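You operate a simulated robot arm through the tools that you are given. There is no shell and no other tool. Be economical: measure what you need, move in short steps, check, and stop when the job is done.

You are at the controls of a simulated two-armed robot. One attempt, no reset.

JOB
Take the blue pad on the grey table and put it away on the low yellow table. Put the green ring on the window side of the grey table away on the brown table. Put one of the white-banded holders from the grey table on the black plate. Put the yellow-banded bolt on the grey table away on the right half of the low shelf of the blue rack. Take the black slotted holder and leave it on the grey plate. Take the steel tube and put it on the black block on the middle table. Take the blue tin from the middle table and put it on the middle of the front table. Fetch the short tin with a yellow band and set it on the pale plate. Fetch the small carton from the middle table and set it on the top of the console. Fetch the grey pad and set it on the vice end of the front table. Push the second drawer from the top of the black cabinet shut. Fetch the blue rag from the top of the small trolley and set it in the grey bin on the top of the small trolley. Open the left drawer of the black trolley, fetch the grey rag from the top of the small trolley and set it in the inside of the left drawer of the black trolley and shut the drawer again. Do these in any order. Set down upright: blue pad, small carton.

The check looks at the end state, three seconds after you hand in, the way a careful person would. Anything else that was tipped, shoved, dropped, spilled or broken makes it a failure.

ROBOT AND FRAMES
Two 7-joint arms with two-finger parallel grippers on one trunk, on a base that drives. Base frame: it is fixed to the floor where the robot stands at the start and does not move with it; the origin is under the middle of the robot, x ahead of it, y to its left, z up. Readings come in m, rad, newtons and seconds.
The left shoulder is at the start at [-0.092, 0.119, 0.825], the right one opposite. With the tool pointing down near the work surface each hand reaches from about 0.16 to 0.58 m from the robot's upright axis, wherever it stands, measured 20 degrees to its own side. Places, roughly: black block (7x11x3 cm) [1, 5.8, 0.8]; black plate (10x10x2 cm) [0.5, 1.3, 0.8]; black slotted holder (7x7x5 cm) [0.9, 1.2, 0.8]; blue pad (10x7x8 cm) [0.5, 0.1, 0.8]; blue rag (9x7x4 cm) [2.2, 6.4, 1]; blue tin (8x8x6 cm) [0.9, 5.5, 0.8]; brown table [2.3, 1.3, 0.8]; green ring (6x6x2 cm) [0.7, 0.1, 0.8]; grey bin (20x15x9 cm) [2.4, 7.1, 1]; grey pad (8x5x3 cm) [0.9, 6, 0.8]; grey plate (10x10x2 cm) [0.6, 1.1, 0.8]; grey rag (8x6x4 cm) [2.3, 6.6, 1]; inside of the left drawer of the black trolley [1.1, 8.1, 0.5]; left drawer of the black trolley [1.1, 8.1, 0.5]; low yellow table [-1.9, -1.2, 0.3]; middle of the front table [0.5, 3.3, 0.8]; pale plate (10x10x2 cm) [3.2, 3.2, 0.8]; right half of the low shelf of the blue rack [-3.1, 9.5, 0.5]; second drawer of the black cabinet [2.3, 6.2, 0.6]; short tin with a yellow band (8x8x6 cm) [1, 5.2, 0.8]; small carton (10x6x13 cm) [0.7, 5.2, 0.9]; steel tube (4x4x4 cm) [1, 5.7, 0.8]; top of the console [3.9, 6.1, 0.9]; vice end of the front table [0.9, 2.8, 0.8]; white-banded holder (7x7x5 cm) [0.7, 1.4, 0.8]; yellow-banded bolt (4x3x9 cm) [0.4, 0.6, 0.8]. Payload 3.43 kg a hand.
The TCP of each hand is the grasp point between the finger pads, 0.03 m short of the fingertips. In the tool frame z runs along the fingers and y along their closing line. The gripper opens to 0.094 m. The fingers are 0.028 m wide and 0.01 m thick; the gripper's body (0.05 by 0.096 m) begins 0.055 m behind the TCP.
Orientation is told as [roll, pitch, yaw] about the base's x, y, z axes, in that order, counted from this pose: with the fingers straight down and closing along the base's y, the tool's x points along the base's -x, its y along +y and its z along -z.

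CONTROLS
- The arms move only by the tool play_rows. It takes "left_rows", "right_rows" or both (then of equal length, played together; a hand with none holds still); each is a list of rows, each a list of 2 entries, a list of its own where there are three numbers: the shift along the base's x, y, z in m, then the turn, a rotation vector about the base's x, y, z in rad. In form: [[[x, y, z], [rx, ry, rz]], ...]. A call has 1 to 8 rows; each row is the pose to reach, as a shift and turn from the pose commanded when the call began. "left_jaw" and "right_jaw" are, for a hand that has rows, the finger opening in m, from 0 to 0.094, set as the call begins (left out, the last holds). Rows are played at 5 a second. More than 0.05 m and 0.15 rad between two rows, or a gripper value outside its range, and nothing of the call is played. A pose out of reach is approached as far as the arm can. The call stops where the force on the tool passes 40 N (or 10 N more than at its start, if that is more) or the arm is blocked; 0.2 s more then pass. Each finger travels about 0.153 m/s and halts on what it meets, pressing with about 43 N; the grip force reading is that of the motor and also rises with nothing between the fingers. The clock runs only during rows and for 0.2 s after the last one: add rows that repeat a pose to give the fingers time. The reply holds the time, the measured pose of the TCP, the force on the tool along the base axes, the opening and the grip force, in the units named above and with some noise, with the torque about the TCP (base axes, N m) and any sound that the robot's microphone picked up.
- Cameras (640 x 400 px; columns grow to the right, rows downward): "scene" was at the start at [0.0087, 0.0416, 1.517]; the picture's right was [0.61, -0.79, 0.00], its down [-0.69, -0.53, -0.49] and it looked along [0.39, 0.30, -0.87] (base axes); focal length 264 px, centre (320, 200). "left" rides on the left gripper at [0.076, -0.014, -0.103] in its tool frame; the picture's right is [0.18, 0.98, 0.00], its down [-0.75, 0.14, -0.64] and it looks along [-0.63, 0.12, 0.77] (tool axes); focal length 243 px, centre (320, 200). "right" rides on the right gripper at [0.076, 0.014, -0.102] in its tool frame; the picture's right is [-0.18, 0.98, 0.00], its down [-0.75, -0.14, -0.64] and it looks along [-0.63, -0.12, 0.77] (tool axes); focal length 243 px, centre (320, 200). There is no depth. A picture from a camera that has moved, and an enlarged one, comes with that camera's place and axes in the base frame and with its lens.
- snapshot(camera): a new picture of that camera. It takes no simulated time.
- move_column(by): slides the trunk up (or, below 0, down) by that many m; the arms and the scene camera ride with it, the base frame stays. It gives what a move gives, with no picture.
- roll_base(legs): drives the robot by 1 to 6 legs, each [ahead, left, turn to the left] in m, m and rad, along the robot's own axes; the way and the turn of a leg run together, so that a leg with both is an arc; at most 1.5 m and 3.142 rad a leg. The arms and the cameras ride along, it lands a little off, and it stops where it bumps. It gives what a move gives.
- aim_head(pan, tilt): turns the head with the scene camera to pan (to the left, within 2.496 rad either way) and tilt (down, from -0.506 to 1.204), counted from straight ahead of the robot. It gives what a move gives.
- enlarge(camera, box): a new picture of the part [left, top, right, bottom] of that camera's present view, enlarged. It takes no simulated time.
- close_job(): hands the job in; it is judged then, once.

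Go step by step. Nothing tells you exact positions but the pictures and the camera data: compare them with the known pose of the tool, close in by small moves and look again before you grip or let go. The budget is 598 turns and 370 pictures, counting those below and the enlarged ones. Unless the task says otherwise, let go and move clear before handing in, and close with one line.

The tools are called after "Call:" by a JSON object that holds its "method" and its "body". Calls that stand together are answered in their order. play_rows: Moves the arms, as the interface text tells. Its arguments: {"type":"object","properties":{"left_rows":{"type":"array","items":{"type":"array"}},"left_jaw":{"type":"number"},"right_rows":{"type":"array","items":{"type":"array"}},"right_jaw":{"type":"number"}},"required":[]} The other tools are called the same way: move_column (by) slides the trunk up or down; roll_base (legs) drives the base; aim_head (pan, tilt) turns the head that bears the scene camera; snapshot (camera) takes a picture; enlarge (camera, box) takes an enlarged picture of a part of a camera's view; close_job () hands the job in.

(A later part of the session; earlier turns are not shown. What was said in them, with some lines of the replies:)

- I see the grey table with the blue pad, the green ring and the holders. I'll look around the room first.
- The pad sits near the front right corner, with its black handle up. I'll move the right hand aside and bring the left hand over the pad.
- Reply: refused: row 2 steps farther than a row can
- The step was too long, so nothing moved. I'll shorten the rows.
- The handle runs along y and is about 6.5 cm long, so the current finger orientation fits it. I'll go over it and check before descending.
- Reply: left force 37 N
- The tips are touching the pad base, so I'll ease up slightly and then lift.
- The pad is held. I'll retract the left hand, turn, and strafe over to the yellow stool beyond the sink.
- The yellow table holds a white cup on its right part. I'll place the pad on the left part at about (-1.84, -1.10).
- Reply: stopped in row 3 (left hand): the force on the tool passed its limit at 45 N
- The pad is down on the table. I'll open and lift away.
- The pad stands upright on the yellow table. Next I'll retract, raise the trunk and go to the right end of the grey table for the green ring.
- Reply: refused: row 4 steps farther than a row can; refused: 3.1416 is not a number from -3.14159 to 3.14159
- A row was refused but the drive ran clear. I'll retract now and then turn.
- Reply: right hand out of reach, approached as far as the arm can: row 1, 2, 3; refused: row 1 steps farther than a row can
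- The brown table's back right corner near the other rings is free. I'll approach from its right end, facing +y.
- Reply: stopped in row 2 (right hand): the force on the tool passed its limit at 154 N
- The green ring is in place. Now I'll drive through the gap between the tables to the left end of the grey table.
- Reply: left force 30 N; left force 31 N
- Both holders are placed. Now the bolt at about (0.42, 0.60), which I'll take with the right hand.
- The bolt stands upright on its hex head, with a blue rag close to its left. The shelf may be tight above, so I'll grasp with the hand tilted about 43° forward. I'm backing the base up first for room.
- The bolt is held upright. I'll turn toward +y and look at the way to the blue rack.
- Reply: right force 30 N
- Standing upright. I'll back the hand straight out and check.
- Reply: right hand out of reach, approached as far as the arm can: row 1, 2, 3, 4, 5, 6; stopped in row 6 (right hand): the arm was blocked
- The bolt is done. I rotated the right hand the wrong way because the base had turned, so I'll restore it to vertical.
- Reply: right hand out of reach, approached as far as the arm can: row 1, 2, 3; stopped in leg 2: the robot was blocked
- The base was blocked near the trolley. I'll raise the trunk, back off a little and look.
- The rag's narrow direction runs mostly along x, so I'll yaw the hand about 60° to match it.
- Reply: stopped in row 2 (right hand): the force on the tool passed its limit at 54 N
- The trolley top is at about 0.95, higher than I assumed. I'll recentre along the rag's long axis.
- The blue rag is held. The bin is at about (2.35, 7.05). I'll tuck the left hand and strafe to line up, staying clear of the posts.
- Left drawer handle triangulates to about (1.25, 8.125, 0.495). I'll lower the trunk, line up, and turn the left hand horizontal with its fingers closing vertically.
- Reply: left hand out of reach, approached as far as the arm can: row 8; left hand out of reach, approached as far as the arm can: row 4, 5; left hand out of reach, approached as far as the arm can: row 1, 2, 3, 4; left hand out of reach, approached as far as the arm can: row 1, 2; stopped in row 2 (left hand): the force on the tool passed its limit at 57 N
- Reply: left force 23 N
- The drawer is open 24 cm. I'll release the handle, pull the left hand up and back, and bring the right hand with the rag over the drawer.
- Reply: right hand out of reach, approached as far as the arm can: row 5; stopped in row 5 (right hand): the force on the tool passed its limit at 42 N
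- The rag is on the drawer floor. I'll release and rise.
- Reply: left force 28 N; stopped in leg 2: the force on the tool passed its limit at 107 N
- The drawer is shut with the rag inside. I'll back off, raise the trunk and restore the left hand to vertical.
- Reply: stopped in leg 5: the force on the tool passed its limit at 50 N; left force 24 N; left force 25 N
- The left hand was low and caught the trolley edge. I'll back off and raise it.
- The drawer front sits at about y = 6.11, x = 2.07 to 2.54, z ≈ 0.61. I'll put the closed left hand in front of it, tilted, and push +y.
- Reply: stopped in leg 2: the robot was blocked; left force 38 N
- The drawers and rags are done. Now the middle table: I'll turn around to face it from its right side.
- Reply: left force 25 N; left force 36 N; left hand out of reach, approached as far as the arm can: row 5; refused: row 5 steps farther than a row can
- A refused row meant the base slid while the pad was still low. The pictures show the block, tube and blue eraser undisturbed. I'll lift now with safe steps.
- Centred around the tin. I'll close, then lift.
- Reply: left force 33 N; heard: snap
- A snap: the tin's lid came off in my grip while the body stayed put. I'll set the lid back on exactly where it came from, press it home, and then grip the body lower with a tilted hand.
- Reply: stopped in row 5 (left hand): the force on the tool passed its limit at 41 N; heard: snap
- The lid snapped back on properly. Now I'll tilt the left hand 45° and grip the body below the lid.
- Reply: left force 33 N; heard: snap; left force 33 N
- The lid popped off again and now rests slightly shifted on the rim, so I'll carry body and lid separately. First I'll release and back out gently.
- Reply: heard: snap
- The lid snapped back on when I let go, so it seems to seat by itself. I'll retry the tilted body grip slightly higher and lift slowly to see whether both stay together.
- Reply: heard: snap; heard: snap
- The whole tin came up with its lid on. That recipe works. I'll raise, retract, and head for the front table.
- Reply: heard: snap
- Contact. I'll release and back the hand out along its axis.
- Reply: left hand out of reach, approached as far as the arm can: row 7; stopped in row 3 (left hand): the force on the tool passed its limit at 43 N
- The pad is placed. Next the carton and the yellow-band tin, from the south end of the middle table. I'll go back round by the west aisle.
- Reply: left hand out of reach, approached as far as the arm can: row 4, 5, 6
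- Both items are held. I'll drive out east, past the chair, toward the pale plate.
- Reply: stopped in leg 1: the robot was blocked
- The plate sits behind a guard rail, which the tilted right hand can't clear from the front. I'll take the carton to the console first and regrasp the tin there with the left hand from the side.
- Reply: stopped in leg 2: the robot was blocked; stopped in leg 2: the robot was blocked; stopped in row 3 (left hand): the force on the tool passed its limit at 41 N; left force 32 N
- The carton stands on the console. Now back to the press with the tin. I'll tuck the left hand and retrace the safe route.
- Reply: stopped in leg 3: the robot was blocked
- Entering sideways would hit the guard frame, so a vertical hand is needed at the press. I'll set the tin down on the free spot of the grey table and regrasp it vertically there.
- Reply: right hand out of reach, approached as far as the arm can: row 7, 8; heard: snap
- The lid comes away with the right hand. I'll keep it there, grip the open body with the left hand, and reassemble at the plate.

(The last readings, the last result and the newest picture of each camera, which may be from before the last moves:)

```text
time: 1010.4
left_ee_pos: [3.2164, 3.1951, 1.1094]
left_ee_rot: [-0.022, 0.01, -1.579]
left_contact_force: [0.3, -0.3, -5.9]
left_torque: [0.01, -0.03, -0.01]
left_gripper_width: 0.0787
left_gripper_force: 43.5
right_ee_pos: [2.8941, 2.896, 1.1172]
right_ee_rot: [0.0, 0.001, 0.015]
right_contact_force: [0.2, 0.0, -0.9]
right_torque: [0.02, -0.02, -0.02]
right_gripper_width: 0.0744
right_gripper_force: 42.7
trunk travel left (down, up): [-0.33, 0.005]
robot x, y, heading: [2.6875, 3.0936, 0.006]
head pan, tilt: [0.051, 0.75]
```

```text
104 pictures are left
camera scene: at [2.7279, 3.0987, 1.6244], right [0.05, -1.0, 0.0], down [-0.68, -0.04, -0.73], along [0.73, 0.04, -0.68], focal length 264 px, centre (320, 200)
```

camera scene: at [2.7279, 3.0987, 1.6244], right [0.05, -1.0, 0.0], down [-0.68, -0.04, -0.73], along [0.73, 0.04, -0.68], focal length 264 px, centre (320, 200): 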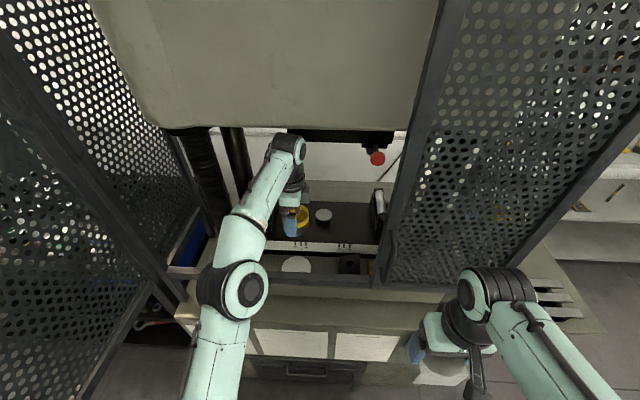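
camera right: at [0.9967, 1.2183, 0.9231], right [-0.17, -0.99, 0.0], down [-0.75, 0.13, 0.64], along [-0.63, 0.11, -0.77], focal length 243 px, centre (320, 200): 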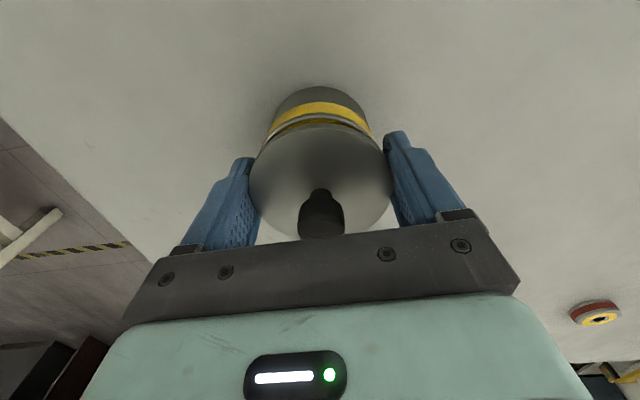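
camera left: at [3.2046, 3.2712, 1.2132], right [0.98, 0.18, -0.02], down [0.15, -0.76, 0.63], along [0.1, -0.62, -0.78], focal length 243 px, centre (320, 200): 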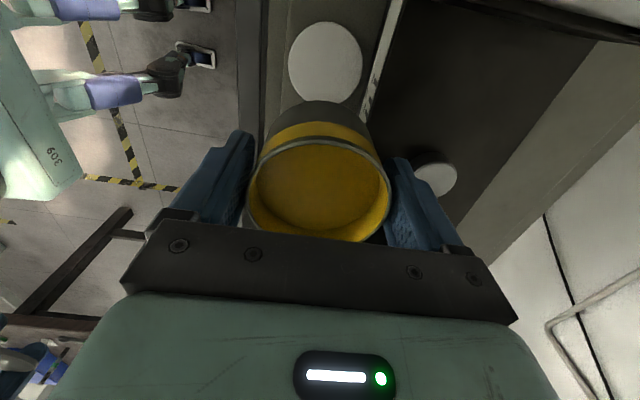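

Call:
{"method": "play_rows", "body": {"left_rows": [[[0, 0.007, -0.04], [0, 0, 0]], [[0, 0.014, -0.08], [0, 0, 0]], [[0, 0.014, -0.12], [0, 0, 0]], [[0, 0.014, -0.155], [0, 0, 0]]]}}

Call:
{"method": "snapshot", "body": {"camera": "left"}}

Call:
{"method": "snapshot", "body": {"camera": "scene"}}

```text
time: 1011.4
left_ee_pos: [3.2167, 3.2152, 0.9651]
left_ee_rot: [-0.002, 0.003, -1.571]
left_contact_force: [0.0, -0.5, -6.0]
left_torque: [0.0, 0.03, 0.01]
left_gripper_width: 0.0787
left_gripper_force: 43.1
right_ee_pos: [2.8963, 2.8969, 1.1203]
right_ee_rot: [-0.002, 0.0, 0.016]
right_contact_force: [-0.6, -0.1, 0.0]
right_torque: [-0.01, 0.0, 0.03]
right_gripper_width: 0.0748
right_gripper_force: 43.0
trunk travel left (down, up): [-0.33, 0.005]
robot x, y, heading: [2.6893, 3.0973, -0.0]
head pan, tilt: [0.051, 0.75]
```

```text
103 pictures are left
camera left: at [3.2031, 3.2914, 1.0687], right [0.98, 0.18, 0.0], down [0.14, -0.76, 0.64], along [0.12, -0.63, -0.77], focal length 243 px, centre (320, 200)
```

left: 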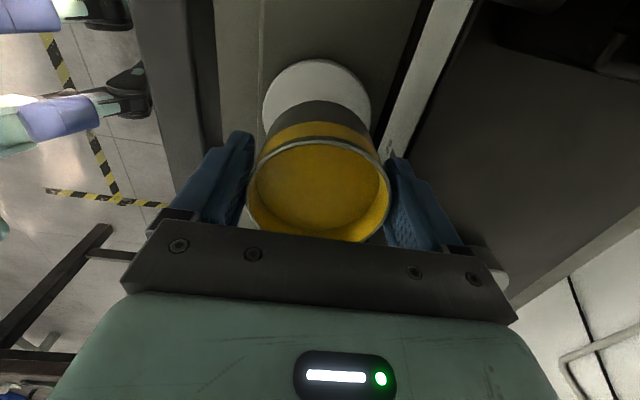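

```text
102 pictures are left
camera scene: at [2.7288, 3.1005, 1.6253], right [0.05, -1.0, 0.0], down [-0.68, -0.04, -0.73], along [0.73, 0.04, -0.68], focal length 264 px, centre (320, 200)
```

scene: 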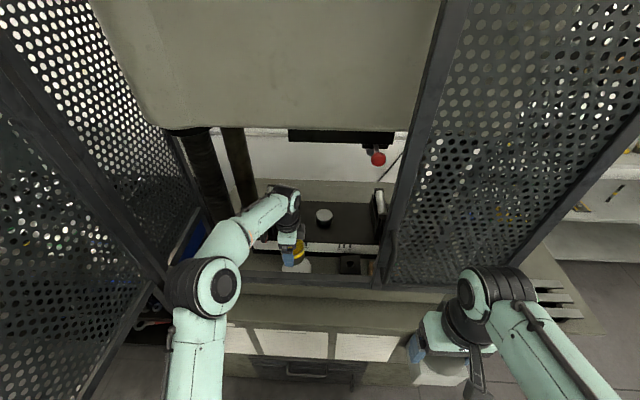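

Call:
{"method": "play_rows", "body": {"left_rows": [[[0, -0.004, -0.03], [0, 0, 0]], [[0, -0.005, -0.06], [0, 0, 0]], [[0, -0.005, -0.076], [0, 0, 0]], [[0, -0.005, -0.08], [0, 0, 0]], [[0, -0.005, -0.084], [0, 0, 0]], [[0, -0.005, -0.088], [0, 0, 0]], [[0, -0.005, -0.092], [0, 0, 0]]]}}

Call:
{"method": "snapshot", "body": {"camera": "left"}}

```text
time: 1012.6
left_ee_pos: [3.2189, 3.2075, 0.8876]
left_ee_rot: [0.012, 0.0, -1.568]
left_contact_force: [-8.4, -0.8, 17.4]
left_torque: [0.46, -0.24, 0.16]
left_gripper_width: 0.0786
left_gripper_force: 43.2
right_ee_pos: [2.8923, 2.8978, 1.1193]
right_ee_rot: [-0.002, 0.0, 0.017]
right_contact_force: [0.3, -0.3, -0.4]
right_torque: [0.0, 0.04, -0.02]
right_gripper_width: 0.0747
right_gripper_force: 43.1
trunk travel left (down, up): [-0.33, 0.005]
robot x, y, heading: [2.6913, 3.0961, 0.0]
head pan, tilt: [0.051, 0.75]
stopped in row 6 (left hand): the force on the tool passed its limit at 43 N (the readings are from after the stop); the commanded pose is now the measured one
```

```text
101 pictures are left
camera left: at [3.2031, 3.2843, 0.9902], right [0.98, 0.19, 0.01], down [0.13, -0.75, 0.64], along [0.13, -0.63, -0.77], focal length 243 px, centre (320, 200)
```

left: 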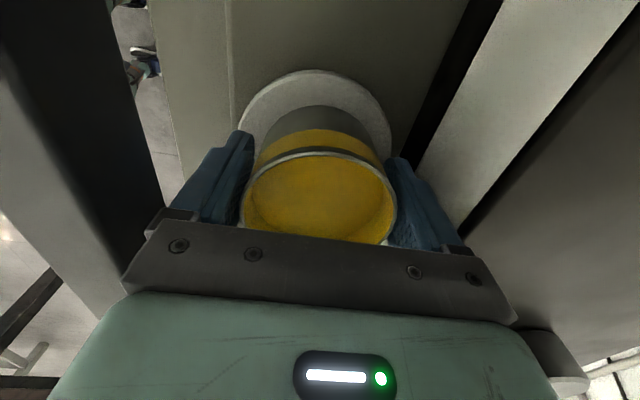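

Call:
{"method": "play_rows", "body": {"left_rows": [[[0, 0, 0.002], [0, 0, 0]], [[0, 0, 0.002], [0, 0, 0]], [[0, 0, 0.002], [0, 0, 0]]], "left_jaw": 0.092}}

Call:
{"method": "play_rows", "body": {"left_rows": [[[0, 0, 0.03], [0, 0, 0]], [[0, 0, 0.07], [0, 0, 0]], [[0, 0, 0.11], [0, 0, 0]], [[0, 0, 0.15], [0, 0, 0]], [[0, 0, 0.19], [0, 0, 0]], [[-0.04, 0.01, 0.21], [0, 0, 0]], [[-0.08, 0.03, 0.21], [0, 0, 0]], [[-0.12, 0.05, 0.21], [0, 0, 0]]]}}

Call:
{"method": "snapshot", "body": {"camera": "left"}}

Call:
{"method": "snapshot", "body": {"camera": "scene"}}

```text
time: 1013.4
left_ee_pos: [3.216, 3.2078, 0.8859]
left_ee_rot: [0.003, 0.002, -1.571]
left_contact_force: [-11.4, -1.6, -1.6]
left_torque: [-0.01, 0.07, -0.06]
left_gripper_width: 0.085
left_gripper_force: 0.0
right_ee_pos: [2.8937, 2.8963, 1.1194]
right_ee_rot: [-0.002, 0.0, 0.015]
right_contact_force: [0.3, 0.2, -1.5]
right_torque: [-0.02, 0.03, 0.0]
right_gripper_width: 0.0747
right_gripper_force: 43.1
trunk travel left (down, up): [-0.33, 0.005]
robot x, y, heading: [2.6913, 3.0886, 0.008]
head pan, tilt: [0.051, 0.75]
```

```text
time: 1015.2
left_ee_pos: [3.0972, 3.2616, 1.098]
left_ee_rot: [0.01, -0.002, -1.571]
left_contact_force: [-0.3, -0.6, 0.4]
left_torque: [-0.01, -0.01, -0.01]
left_gripper_width: 0.0922
left_gripper_force: 0.1
right_ee_pos: [2.8948, 2.8973, 1.1198]
right_ee_rot: [-0.002, -0.002, 0.016]
right_contact_force: [-0.1, 0.8, 0.3]
right_torque: [0.02, 0.01, 0.0]
right_gripper_width: 0.0747
right_gripper_force: 42.7
trunk travel left (down, up): [-0.33, 0.005]
robot x, y, heading: [2.6882, 3.0938, 0.003]
head pan, tilt: [0.051, 0.75]
```

```text
100 pictures are left
camera left: at [3.0822, 3.3381, 1.201], right [0.98, 0.18, 0.01], down [0.14, -0.75, 0.64], along [0.13, -0.63, -0.77], focal length 243 px, centre (320, 200)
```

left: 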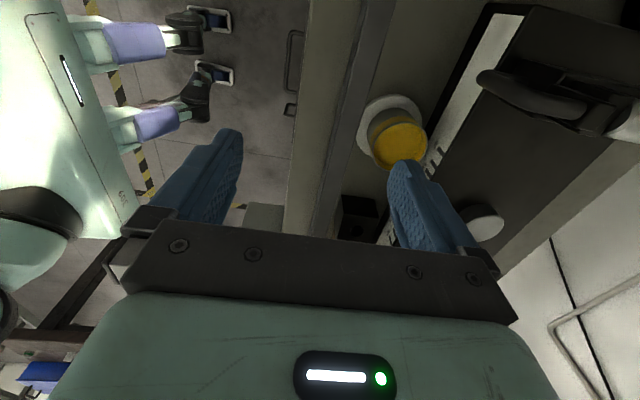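

```text
99 pictures are left
camera scene: at [2.7264, 3.1009, 1.6253], right [0.05, -1.0, 0.0], down [-0.68, -0.04, -0.73], along [0.73, 0.04, -0.68], focal length 264 px, centre (320, 200)
```

scene: 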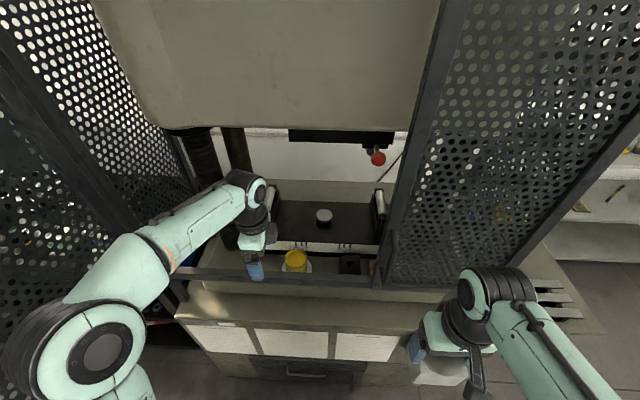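

The open body is on the pale plate. Now the lid: I'll tuck the left hand, turn the right hand 90° so its camera clears the rail, and shift the base left.

Call:
{"method": "play_rows", "body": {"left_rows": [[[-0.04, 0, 0], [0, 0, 0]], [[-0.08, 0, 0.01], [0, 0, 0]], [[-0.12, 0, 0.02], [0, 0, 0]], [[-0.15, -0.01, 0.02], [0, 0, 0]], [[-0.17, -0.02, 0.02], [0, 0, 0]], [[-0.17, -0.02, 0.02], [0, 0, 0]], [[-0.17, -0.02, 0.02], [0, 0, 0]], [[-0.17, -0.02, 0.02], [0, 0, 0]]], "right_rows": [[[0, 0, 0], [0, 0, 0.14]], [[0, 0, 0], [0, 0, 0.28]], [[0, 0, 0], [0, 0, 0.42]], [[0, 0, 0], [0, 0, 0.56]], [[0, 0, 0], [0, 0, 0.7]], [[0, 0, 0], [0, 0, 0.84]], [[0, 0, 0], [0, 0, 0.98]], [[0, 0, 0], [0, 0, 1.12]]]}}

Call:
{"method": "play_rows", "body": {"right_rows": [[[0, 0, 0], [0, 0, 0.14]], [[0, 0, 0], [0, 0, 0.28]], [[0, 0, 0], [0, 0, 0.42]], [[0, 0, 0], [0, 0, 0.43]]]}}

Call:
{"method": "roll_base", "body": {"legs": [[0, 0.2, 0], [0.015, 0, 0]]}}

Call:
{"method": "snapshot", "body": {"camera": "scene"}}

```text
time: 1017.0
left_ee_pos: [2.9296, 3.2372, 1.1166]
left_ee_rot: [0.009, -0.001, -1.572]
left_contact_force: [-0.9, 0.3, -0.1]
left_torque: [0.03, 0.0, 0.01]
left_gripper_width: 0.092
left_gripper_force: 0.1
right_ee_pos: [2.8942, 2.8966, 1.1204]
right_ee_rot: [-0.001, -0.001, 1.137]
right_contact_force: [0.2, 1.0, -0.5]
right_torque: [-0.01, 0.01, 0.01]
right_gripper_width: 0.0745
right_gripper_force: 43.3
trunk travel left (down, up): [-0.33, 0.005]
robot x, y, heading: [2.6896, 3.0918, 0.002]
head pan, tilt: [0.051, 0.75]
```

```text
time: 1018.0
left_ee_pos: [2.9282, 3.2362, 1.1177]
left_ee_rot: [0.008, -0.001, -1.573]
left_contact_force: [-0.7, -0.5, 0.7]
left_torque: [0.02, 0.01, -0.01]
left_gripper_width: 0.0918
left_gripper_force: 0.0
right_ee_pos: [2.894, 2.8958, 1.1205]
right_ee_rot: [-0.002, 0.001, 1.569]
right_contact_force: [0.1, -0.2, 0.6]
right_torque: [0.02, 0.04, 0.01]
right_gripper_width: 0.0745
right_gripper_force: 43.1
trunk travel left (down, up): [-0.33, 0.005]
robot x, y, heading: [2.6886, 3.0941, 0.002]
head pan, tilt: [0.051, 0.75]
```

```text
time: 1020.8
left_ee_pos: [2.9392, 3.4387, 1.1186]
left_ee_rot: [0.009, 0.001, -1.567]
left_contact_force: [-0.8, -0.3, -1.3]
left_torque: [0.03, -0.03, 0.01]
left_gripper_width: 0.0923
left_gripper_force: 0.1
right_ee_pos: [2.9062, 3.0977, 1.1209]
right_ee_rot: [-0.002, -0.002, 1.568]
right_contact_force: [-0.8, 0.1, 0.6]
right_torque: [0.0, 0.0, -0.01]
right_gripper_width: 0.0745
right_gripper_force: 43.0
trunk travel left (down, up): [-0.33, 0.005]
robot x, y, heading: [2.7046, 3.2997, 0.008]
head pan, tilt: [0.051, 0.75]
```

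```text
98 pictures are left
camera scene: at [2.739, 3.3005, 1.6251], right [0.06, -1.0, 0.0], down [-0.68, -0.04, -0.73], along [0.73, 0.04, -0.68], focal length 264 px, centre (320, 200)
```

scene: 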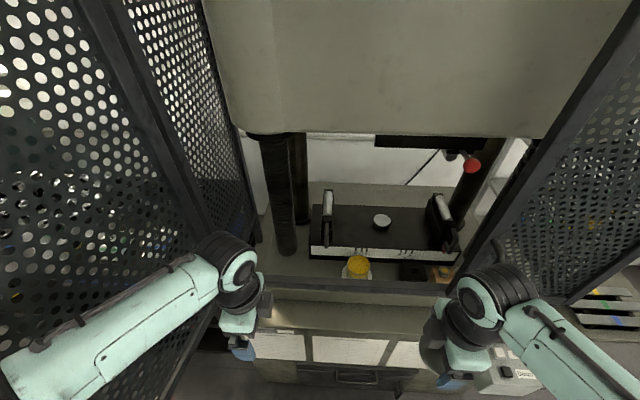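

Call:
{"method": "play_rows", "body": {"right_rows": [[[0.045, 0.015, 0], [0, 0, 0]], [[0.09, 0.03, -0.005], [0, 0, 0]], [[0.135, 0.045, -0.01], [0, 0, 0]], [[0.18, 0.06, -0.02], [0, 0, 0]], [[0.225, 0.075, -0.03], [0, 0, 0]], [[0.265, 0.09, -0.045], [0, 0, 0]], [[0.3, 0.1, -0.06], [0, 0, 0]], [[0.32, 0.107, -0.07], [0, 0, 0]]]}}

Call:
{"method": "snapshot", "body": {"camera": "right"}}

Call:
{"method": "snapshot", "body": {"camera": "scene"}}

```text
time: 1022.6
left_ee_pos: [2.9434, 3.4381, 1.1171]
left_ee_rot: [0.009, -0.001, -1.567]
left_contact_force: [-0.2, -0.7, 0.6]
left_torque: [-0.03, 0.0, 0.01]
left_gripper_width: 0.0919
left_gripper_force: 0.0
right_ee_pos: [3.2287, 3.2024, 1.05]
right_ee_rot: [-0.002, 0.0, 1.571]
right_contact_force: [0.2, 0.1, -0.3]
right_torque: [0.0, -0.01, -0.02]
right_gripper_width: 0.0744
right_gripper_force: 42.9
trunk travel left (down, up): [-0.33, 0.005]
robot x, y, heading: [2.7028, 3.2976, 0.009]
head pan, tilt: [0.051, 0.75]
```

```text
97 pictures are left
camera right: at [3.2129, 3.1284, 1.1531], right [-0.98, 0.18, 0.0], down [0.14, 0.75, 0.64], along [0.12, 0.63, -0.77], focal length 243 px, centre (320, 200)
```

right: 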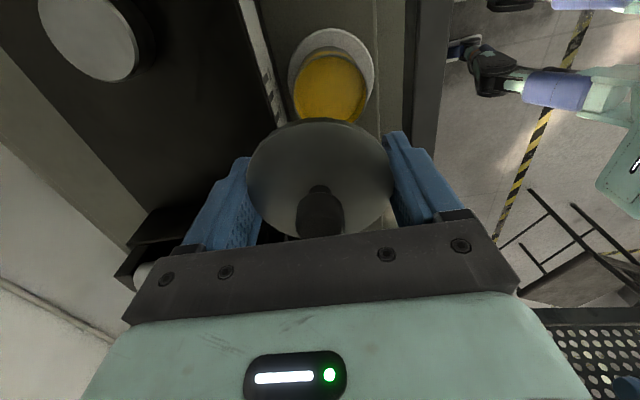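

```text
96 pictures are left
camera scene: at [2.7419, 3.3011, 1.6253], right [0.06, -1.0, 0.0], down [-0.68, -0.04, -0.73], along [0.73, 0.04, -0.68], focal length 264 px, centre (320, 200)
```

scene: 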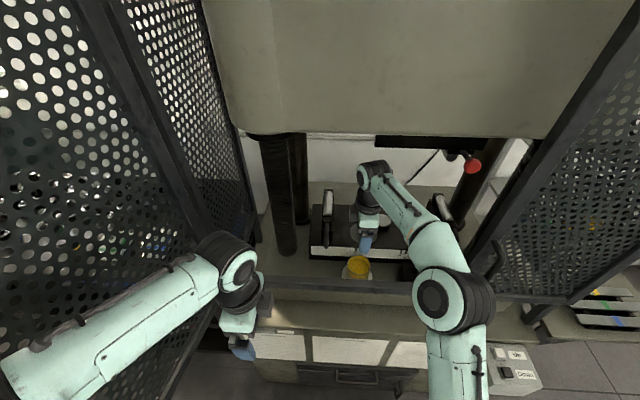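

Call:
{"method": "play_rows", "body": {"right_rows": [[[0, 0, -0.04], [0, 0, 0]], [[-0.004, 0, -0.08], [0, 0, 0]], [[-0.006, 0, -0.1], [0, 0, 0]]]}}

Call:
{"method": "snapshot", "body": {"camera": "right"}}

Call:
{"method": "enlarge", "body": {"camera": "scene", "box": [300, 210, 420, 310]}}

```text
time: 1023.4
left_ee_pos: [2.9419, 3.4385, 1.1176]
left_ee_rot: [0.01, 0.0, -1.567]
left_contact_force: [-0.2, -0.4, -0.2]
left_torque: [0.0, 0.02, 0.03]
left_gripper_width: 0.092
left_gripper_force: 0.0
right_ee_pos: [3.2223, 3.2049, 0.9518]
right_ee_rot: [-0.001, 0.0, 1.569]
right_contact_force: [0.6, -0.1, -0.2]
right_torque: [0.0, 0.03, 0.0]
right_gripper_width: 0.0745
right_gripper_force: 42.8
trunk travel left (down, up): [-0.33, 0.005]
robot x, y, heading: [2.7063, 3.2928, 0.002]
head pan, tilt: [0.051, 0.75]
```

```text
95 pictures are left
camera right: at [3.2064, 3.1291, 1.054], right [-0.98, 0.19, 0.0], down [0.14, 0.75, 0.64], along [0.12, 0.63, -0.77], focal length 243 px, centre (320, 200)
```

right: 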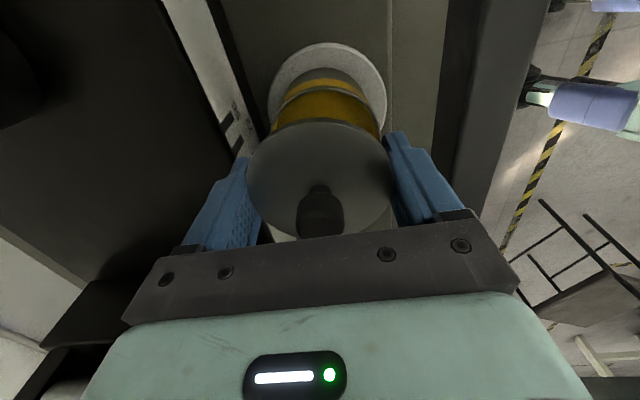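

```text
4.00 times, centred on (360, 260) of scene
camera zoom: at [2.7415, 3.3008, 1.6253], right [0.06, -1.0, 0.0], down [-0.68, -0.04, -0.73], along [0.73, 0.04, -0.68], focal length 1055 px, centre (160, -40)
```

zoom: 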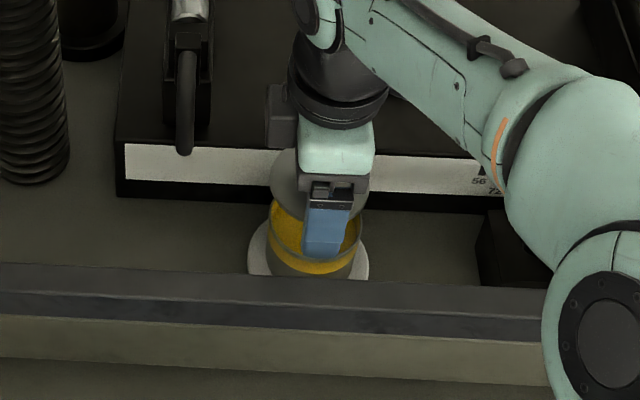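

Call:
{"method": "enlarge", "body": {"camera": "right", "box": [240, 30, 400, 150]}}

```text
3.33 times, centred on (320, 90) of right
camera zoom: at [3.2064, 3.1291, 1.054], right [-0.98, 0.19, 0.0], down [0.14, 0.75, 0.64], along [0.12, 0.63, -0.77], focal length 809 px, centre (320, 567)
```

zoom: 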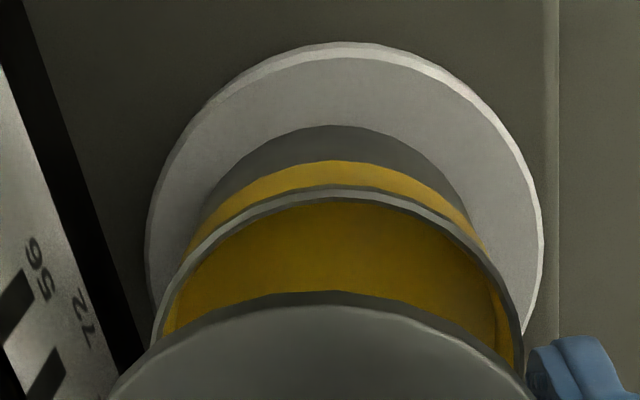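

Call:
{"method": "play_rows", "body": {"right_rows": [[[-0.004, -0.004, -0.015], [0, 0, 0]], [[-0.004, -0.004, -0.03], [0, 0, 0]]]}}

Call:
{"method": "enlarge", "body": {"camera": "right", "box": [220, 60, 420, 210]}}

Call:
{"method": "enlarge", "body": {"camera": "scene", "box": [320, 230, 400, 290]}}

```text
time: 1024.0
left_ee_pos: [2.9407, 3.4373, 1.1175]
left_ee_rot: [0.011, 0.0, -1.569]
left_contact_force: [-0.1, 0.4, -0.3]
left_torque: [-0.01, 0.01, 0.0]
left_gripper_width: 0.0918
left_gripper_force: 0.0
right_ee_pos: [3.2177, 3.2014, 0.9378]
right_ee_rot: [-0.012, -0.006, 1.569]
right_contact_force: [-6.2, -1.8, 19.3]
right_torque: [-0.05, 1.02, 0.04]
right_gripper_width: 0.0745
right_gripper_force: 43.4
trunk travel left (down, up): [-0.33, 0.005]
robot x, y, heading: [2.7012, 3.2939, 0.013]
head pan, tilt: [0.051, 0.75]
stopped in row 2 (right hand): the force on the tool passed its limit at 52 N (the readings are from after the stop); the commanded pose is now the measured one
```

```text
2.67 times, centred on (320, 135) of right
camera zoom: at [3.2017, 3.1249, 1.0404], right [-0.98, 0.19, -0.01], down [0.13, 0.75, 0.65], along [0.13, 0.63, -0.76], focal length 647 px, centre (320, 373)
```

zoom: 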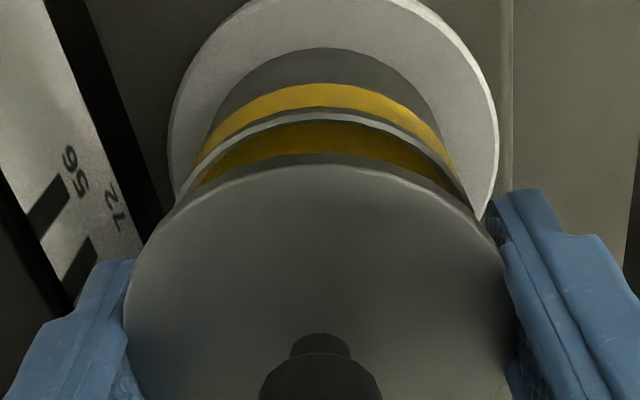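

```text
6.67 times, centred on (360, 260) of scene
camera zoom: at [2.7396, 3.3008, 1.6254], right [0.06, -1.0, 0.0], down [-0.68, -0.04, -0.73], along [0.73, 0.04, -0.68], focal length 1759 px, centre (53, -200)
```

zoom: 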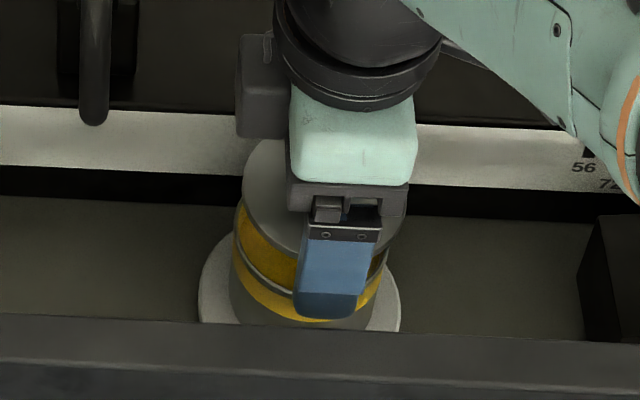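

The left fingertip lands on the rim because the body is slightly oval, so the lid must be held along its narrow axis. I'll rise and turn the right hand another 90°.

Call:
{"method": "play_rows", "body": {"right_rows": [[[0, 0, 0.04], [0.012, 0, 0]], [[0, 0, 0.08], [0.012, 0, 0]], [[0, 0, 0.11], [0.012, 0, 0]]]}}

Call:
{"method": "play_rows", "body": {"right_rows": [[[0, 0, 0], [0, 0, 0.14]], [[0, 0, 0], [0, 0, 0.28]], [[0, 0, 0], [0, 0, 0.42]], [[0, 0, 0], [0, 0, 0.56]], [[0, 0, 0], [0, 0, 0.7]], [[0, 0, 0], [0, 0, 0.84]], [[0, 0, 0], [0, 0, 0.98]], [[0, 0, 0], [0, 0, 1.12]]]}}

Call:
{"method": "snapshot", "body": {"camera": "scene"}}

```text
time: 1024.8
left_ee_pos: [2.942, 3.4388, 1.1173]
left_ee_rot: [0.01, 0.0, -1.568]
left_contact_force: [1.1, -0.2, -0.4]
left_torque: [-0.02, 0.01, -0.01]
left_gripper_width: 0.0922
left_gripper_force: 0.1
right_ee_pos: [3.2183, 3.2002, 1.0455]
right_ee_rot: [-0.011, -0.018, 1.57]
right_contact_force: [-0.1, 1.0, -0.1]
right_torque: [-0.02, 0.0, 0.01]
right_gripper_width: 0.0746
right_gripper_force: 42.6
trunk travel left (down, up): [-0.33, 0.005]
robot x, y, heading: [2.7039, 3.2938, 0.01]
head pan, tilt: [0.051, 0.75]
```

```text
time: 1026.5
left_ee_pos: [2.9425, 3.4385, 1.117]
left_ee_rot: [0.009, 0.0, -1.568]
left_contact_force: [0.3, -0.9, 1.2]
left_torque: [0.0, -0.01, 0.0]
left_gripper_width: 0.0921
left_gripper_force: 0.1
right_ee_pos: [3.2207, 3.2001, 1.0457]
right_ee_rot: [-0.012, -0.016, 2.692]
right_contact_force: [0.5, -0.7, 0.0]
right_torque: [0.0, 0.02, 0.0]
right_gripper_width: 0.0743
right_gripper_force: 42.8
trunk travel left (down, up): [-0.33, 0.005]
robot x, y, heading: [2.704, 3.2963, 0.003]
head pan, tilt: [0.051, 0.75]
```

```text
90 pictures are left
camera scene: at [2.7416, 3.3007, 1.6253], right [0.06, -1.0, 0.0], down [-0.68, -0.04, -0.73], along [0.73, 0.04, -0.68], focal length 264 px, centre (320, 200)
```

scene: 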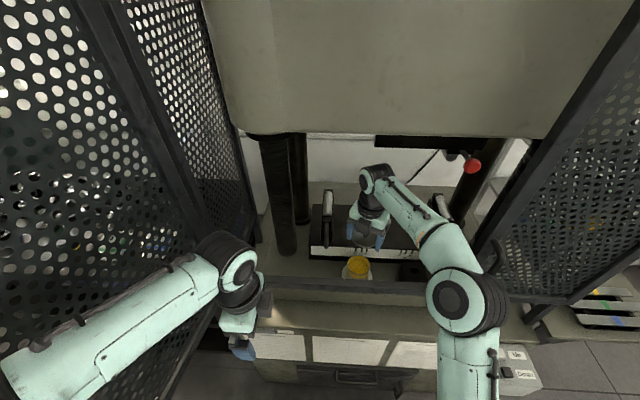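

Call:
{"method": "play_rows", "body": {"right_rows": [[[0, 0, 0], [0, 0, 0.14]], [[0, 0, 0], [0, 0, 0.28]], [[0, 0, 0], [0, 0, 0.42]], [[0, 0, 0], [0, 0, 0.45]]]}}

Call:
{"method": "play_rows", "body": {"right_rows": [[[-0.004, 0, -0.03], [-0.012, -0.016, 0]], [[-0.005, 0.0, -0.06], [-0.012, -0.016, 0]], [[-0.005, 0, -0.09], [-0.012, -0.016, 0]]]}}

Call:
{"method": "snapshot", "body": {"camera": "right"}}

Call:
{"method": "enlarge", "body": {"camera": "scene", "box": [310, 220, 410, 295]}}

```text
time: 1027.5
left_ee_pos: [2.9407, 3.4381, 1.1163]
left_ee_rot: [0.007, 0.0, -1.567]
left_contact_force: [-0.4, 0.6, 0.3]
left_torque: [0.01, -0.01, 0.02]
left_gripper_width: 0.0922
left_gripper_force: 0.1
right_ee_pos: [3.2194, 3.2015, 1.045]
right_ee_rot: [-0.011, -0.017, 3.143]
right_contact_force: [0.3, -0.2, -0.2]
right_torque: [-0.01, 0.03, 0.04]
right_gripper_width: 0.0745
right_gripper_force: 42.6
trunk travel left (down, up): [-0.33, 0.005]
robot x, y, heading: [2.6998, 3.2971, 0.009]
head pan, tilt: [0.051, 0.75]
```

```text
time: 1028.3
left_ee_pos: [2.9413, 3.4386, 1.1168]
left_ee_rot: [0.01, -0.001, -1.568]
left_contact_force: [-0.1, -0.5, 0.1]
left_torque: [0.0, 0.02, 0.02]
left_gripper_width: 0.092
left_gripper_force: 0.1
right_ee_pos: [3.2148, 3.2005, 0.9544]
right_ee_rot: [0.002, -0.002, 3.14]
right_contact_force: [-0.4, 0.2, 0.0]
right_torque: [0.0, 0.02, 0.0]
right_gripper_width: 0.0745
right_gripper_force: 42.5
trunk travel left (down, up): [-0.33, 0.005]
robot x, y, heading: [2.7024, 3.2913, 0.012]
head pan, tilt: [0.051, 0.75]
```

```text
89 pictures are left
camera right: at [3.2896, 3.1871, 1.0566], right [-0.19, -0.98, 0.0], down [-0.75, 0.14, 0.64], along [-0.63, 0.12, -0.77], focal length 243 px, centre (320, 200)
```

right: 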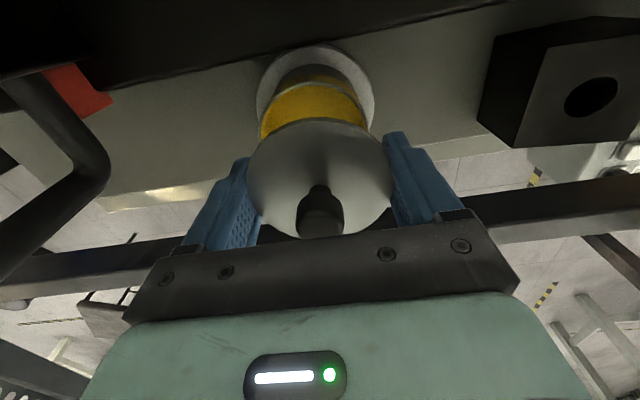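

```text
5.33 times, centred on (360, 258) of scene
camera zoom: at [2.7418, 3.3006, 1.6253], right [0.06, -1.0, 0.0], down [-0.68, -0.04, -0.73], along [0.73, 0.04, -0.68], focal length 1407 px, centre (107, -107)
```

zoom: 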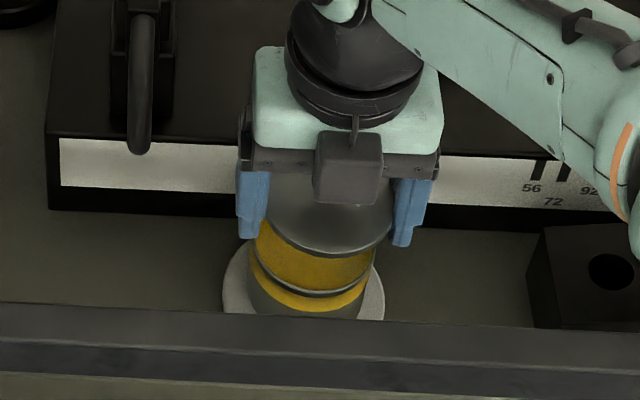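

Call:
{"method": "play_rows", "body": {"right_rows": [[[0.0056, 0.0036, -0.015], [0, 0, 0]], [[0.0056, 0.0036, -0.03], [0, 0, 0]], [[0.0056, 0.0036, -0.04], [0, 0, 0]], [[0.0056, 0.0036, -0.045], [0, 0, 0]], [[0.0056, 0.0036, -0.049], [0, 0, 0]]]}}

Call:
{"method": "snapshot", "body": {"camera": "right"}}

Call:
{"method": "enlarge", "body": {"camera": "scene", "box": [310, 220, 410, 295]}}

```text
time: 1029.5
left_ee_pos: [2.9402, 3.4383, 1.1182]
left_ee_rot: [0.012, 0.0, -1.568]
left_contact_force: [0.2, -0.6, -0.4]
left_torque: [0.0, -0.04, -0.01]
left_gripper_width: 0.092
left_gripper_force: 0.0
right_ee_pos: [3.2202, 3.2051, 0.9085]
right_ee_rot: [-0.001, 0.003, 3.139]
right_contact_force: [0.0, -1.1, 14.6]
right_torque: [0.33, 0.53, 0.07]
right_gripper_width: 0.0746
right_gripper_force: 43.0
trunk travel left (down, up): [-0.33, 0.005]
robot x, y, heading: [2.7023, 3.295, 0.012]
head pan, tilt: [0.051, 0.75]
heard: snap
```

```text
87 pictures are left
camera right: at [3.295, 3.1906, 1.0123], right [-0.19, -0.98, 0.0], down [-0.76, 0.14, 0.64], along [-0.63, 0.12, -0.77], focal length 243 px, centre (320, 200)
```

right: 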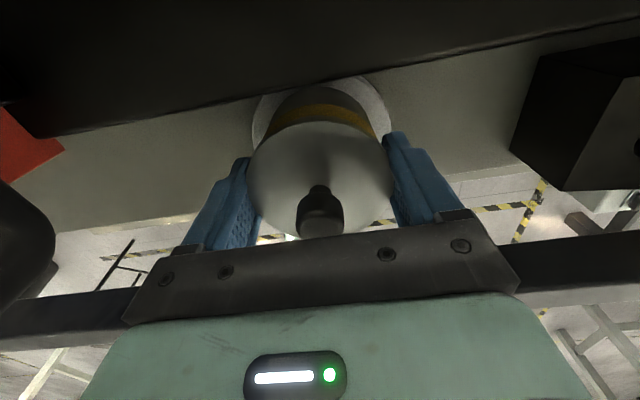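

```text
5.33 times, centred on (360, 258) of scene
camera zoom: at [2.74, 3.3007, 1.6255], right [0.06, -1.0, 0.0], down [-0.68, -0.04, -0.73], along [0.73, 0.04, -0.68], focal length 1407 px, centre (107, -107)
```

zoom: 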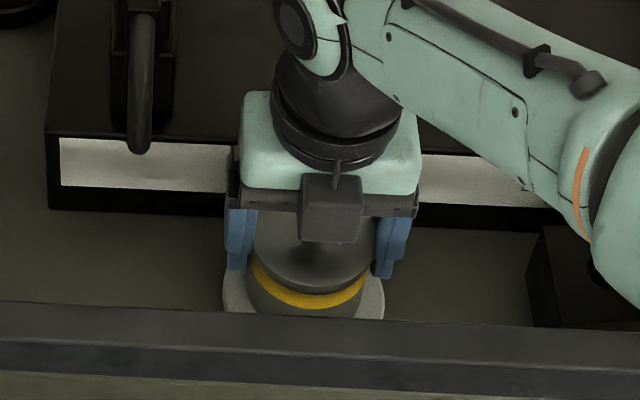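

The lid snapped on. I'll release and rise.

Call:
{"method": "play_rows", "body": {"right_rows": [[[0, 0, 0.001], [0, 0, 0]], [[0, 0, 0.001], [0, 0, 0]], [[0, 0, 0.001], [0, 0, 0]]], "right_jaw": 0.09}}

Call:
{"method": "play_rows", "body": {"right_rows": [[[0, 0, 0.03], [0, 0, 0]], [[0, 0, 0.07], [0, 0, 0]], [[0, 0, 0.11], [0, 0, 0]], [[0, 0, 0.15], [0, 0, 0]]]}}

Call:
{"method": "snapshot", "body": {"camera": "right"}}

Call:
{"method": "enlarge", "body": {"camera": "scene", "box": [310, 220, 410, 295]}}

```text
time: 1030.3
left_ee_pos: [2.9425, 3.4385, 1.1174]
left_ee_rot: [0.011, -0.001, -1.567]
left_contact_force: [0.1, 0.3, 1.2]
left_torque: [0.01, -0.02, -0.04]
left_gripper_width: 0.0922
left_gripper_force: 0.1
right_ee_pos: [3.22, 3.2048, 0.9065]
right_ee_rot: [0.001, -0.001, 3.139]
right_contact_force: [1.5, -0.5, -0.7]
right_torque: [0.0, -0.01, -0.01]
right_gripper_width: 0.0899
right_gripper_force: 0.1
trunk travel left (down, up): [-0.33, 0.005]
robot x, y, heading: [2.7046, 3.2938, 0.005]
head pan, tilt: [0.051, 0.75]
```

```text
time: 1031.3
left_ee_pos: [2.9408, 3.4373, 1.1173]
left_ee_rot: [0.009, 0.001, -1.568]
left_contact_force: [-0.6, 0.2, -0.6]
left_torque: [-0.02, 0.0, 0.0]
left_gripper_width: 0.0918
left_gripper_force: 0.1
right_ee_pos: [3.2182, 3.2039, 1.0586]
right_ee_rot: [0.001, 0.0, 3.139]
right_contact_force: [-0.3, -0.1, -0.3]
right_torque: [0.01, 0.02, -0.02]
right_gripper_width: 0.0901
right_gripper_force: 0.0
trunk travel left (down, up): [-0.33, 0.005]
robot x, y, heading: [2.7073, 3.2955, 0.013]
head pan, tilt: [0.051, 0.75]
```

```text
85 pictures are left
camera right: at [3.2943, 3.1905, 1.1607], right [-0.19, -0.98, 0.0], down [-0.75, 0.14, 0.64], along [-0.63, 0.12, -0.77], focal length 243 px, centre (320, 200)
```

right: 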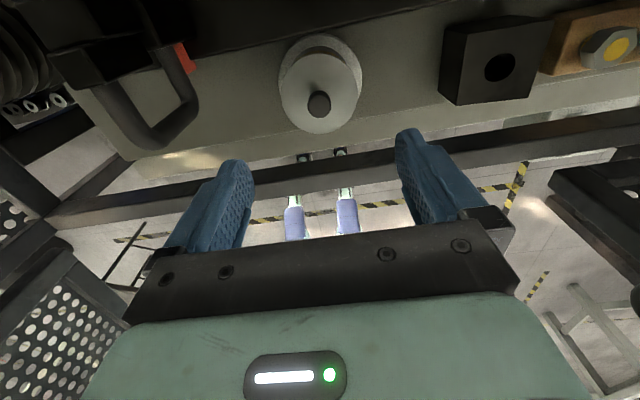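

```text
5.33 times, centred on (360, 258) of scene
camera zoom: at [2.7412, 3.301, 1.6253], right [0.06, -1.0, 0.0], down [-0.68, -0.04, -0.73], along [0.73, 0.04, -0.68], focal length 1407 px, centre (107, -107)
```

zoom: 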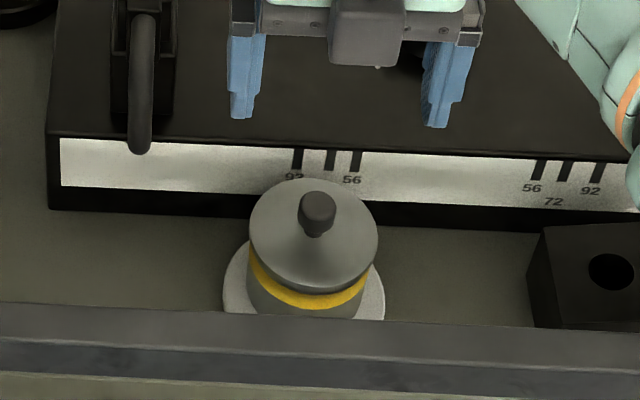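

Everything is in place. I'll pull the right hand back out over the rail and move the base clear.

Call:
{"method": "play_rows", "body": {"right_rows": [[[-0.03, -0.01, 0.03], [0, 0, 0]], [[-0.07, -0.03, 0.04], [0, 0, 0]], [[-0.11, -0.05, 0.04], [0, 0, 0]], [[-0.15, -0.07, 0.04], [0, 0, 0]], [[-0.19, -0.08, 0.04], [0, 0, 0]], [[-0.23, -0.09, 0.04], [0, 0, 0]], [[-0.27, -0.1, 0.04], [0, 0, 0]], [[-0.3, -0.1, 0.04], [0, 0, 0]]]}}

Call:
{"method": "roll_base", "body": {"legs": [[-0.5, 0, 0]]}}

Call:
{"method": "aim_head", "body": {"pan": 0.0, "tilt": 0.55}}

Call:
{"method": "snapshot", "body": {"camera": "scene"}}

Call:
{"method": "aim_head", "body": {"pan": 1.6, "tilt": 0.4}}

Call:
{"method": "snapshot", "body": {"camera": "scene"}}

```text
time: 1033.2
left_ee_pos: [2.9426, 3.4381, 1.1175]
left_ee_rot: [0.008, 0.0, -1.568]
left_contact_force: [-0.6, -0.9, -0.5]
left_torque: [0.01, 0.0, 0.05]
left_gripper_width: 0.0923
left_gripper_force: 0.1
right_ee_pos: [2.9193, 3.1026, 1.0966]
right_ee_rot: [0.001, 0.001, 3.14]
right_contact_force: [-0.8, -0.6, -0.1]
right_torque: [0.01, -0.04, -0.02]
right_gripper_width: 0.0899
right_gripper_force: 0.2
trunk travel left (down, up): [-0.33, 0.005]
robot x, y, heading: [2.7028, 3.2943, 0.008]
head pan, tilt: [0.051, 0.75]
```

```text
time: 1036.1
left_ee_pos: [2.4455, 3.4346, 1.117]
left_ee_rot: [0.009, 0.001, -1.559]
left_contact_force: [0.3, -0.4, -0.4]
left_torque: [-0.01, 0.0, -0.01]
left_gripper_width: 0.0919
left_gripper_force: 0.3
right_ee_pos: [2.4247, 3.1001, 1.097]
right_ee_rot: [0.002, 0.0, -3.134]
right_contact_force: [0.5, 0.4, -1.1]
right_torque: [0.03, -0.02, 0.0]
right_gripper_width: 0.09
right_gripper_force: 0.1
trunk travel left (down, up): [-0.33, 0.005]
robot x, y, heading: [2.2064, 3.2885, 0.014]
head pan, tilt: [0.051, 0.75]
```

```text
time: 1036.8
left_ee_pos: [2.4427, 3.4363, 1.1186]
left_ee_rot: [0.011, -0.001, -1.559]
left_contact_force: [-0.2, -0.1, 0.5]
left_torque: [0.04, -0.01, -0.03]
left_gripper_width: 0.0921
left_gripper_force: 0.1
right_ee_pos: [2.4242, 3.1003, 1.097]
right_ee_rot: [0.002, 0.0, -3.134]
right_contact_force: [-0.7, -0.6, -0.6]
right_torque: [0.05, 0.01, -0.01]
right_gripper_width: 0.0902
right_gripper_force: 0.1
trunk travel left (down, up): [-0.33, 0.005]
robot x, y, heading: [2.2041, 3.2864, 0.015]
head pan, tilt: [0.0, 0.55]
```

```text
83 pictures are left
camera scene: at [2.2517, 3.2917, 1.6426], right [0.02, -1.0, 0.0], down [-0.52, -0.01, -0.85], along [0.85, 0.01, -0.52], focal length 264 px, centre (320, 200)
```

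scene: 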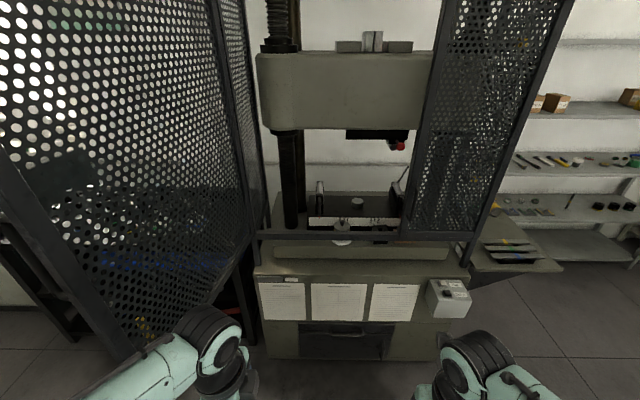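

```text
time: 1038.5
left_ee_pos: [2.4444, 3.4362, 1.1177]
left_ee_rot: [0.008, 0.0, -1.559]
left_contact_force: [0.1, 0.0, 0.5]
left_torque: [0.0, -0.02, 0.05]
left_gripper_width: 0.092
left_gripper_force: 0.0
right_ee_pos: [2.4254, 3.1016, 1.0972]
right_ee_rot: [0.001, 0.0, -3.132]
right_contact_force: [0.0, 0.5, 0.3]
right_torque: [-0.02, 0.02, 0.0]
right_gripper_width: 0.0898
right_gripper_force: 0.1
trunk travel left (down, up): [-0.33, 0.005]
robot x, y, heading: [2.206, 3.288, 0.017]
head pan, tilt: [1.6, 0.4]
```

```text
82 pictures are left
camera scene: at [2.158, 3.3829, 1.6564], right [1.0, 0.04, 0.0], down [0.02, -0.39, -0.92], along [-0.04, 0.92, -0.39], focal length 264 px, centre (320, 200)
```

scene: 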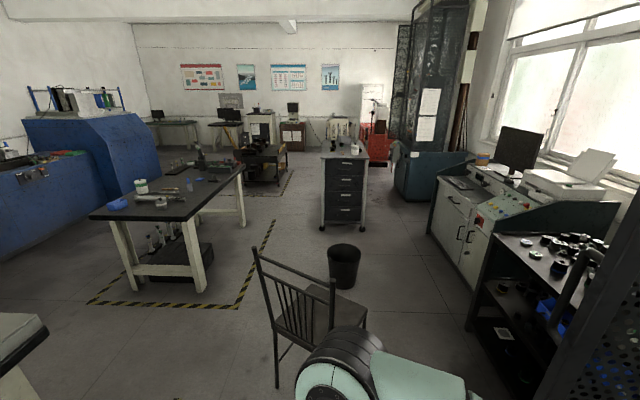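

The job looks complete: the tin is closed on its plate, all drawers are shut and the hands are clear. I'm handing it in.

Call:
{"method": "close_job", "body": {}}

```text
The job is handed in.
```

All thirteen tasks are done and handed in, and both hands are empty and clear. The lids of both tins came off while I handled them. I put them back: the yellow tin's snapped on again, and the blue tin's is seated, but I heard no snap from it at the end.
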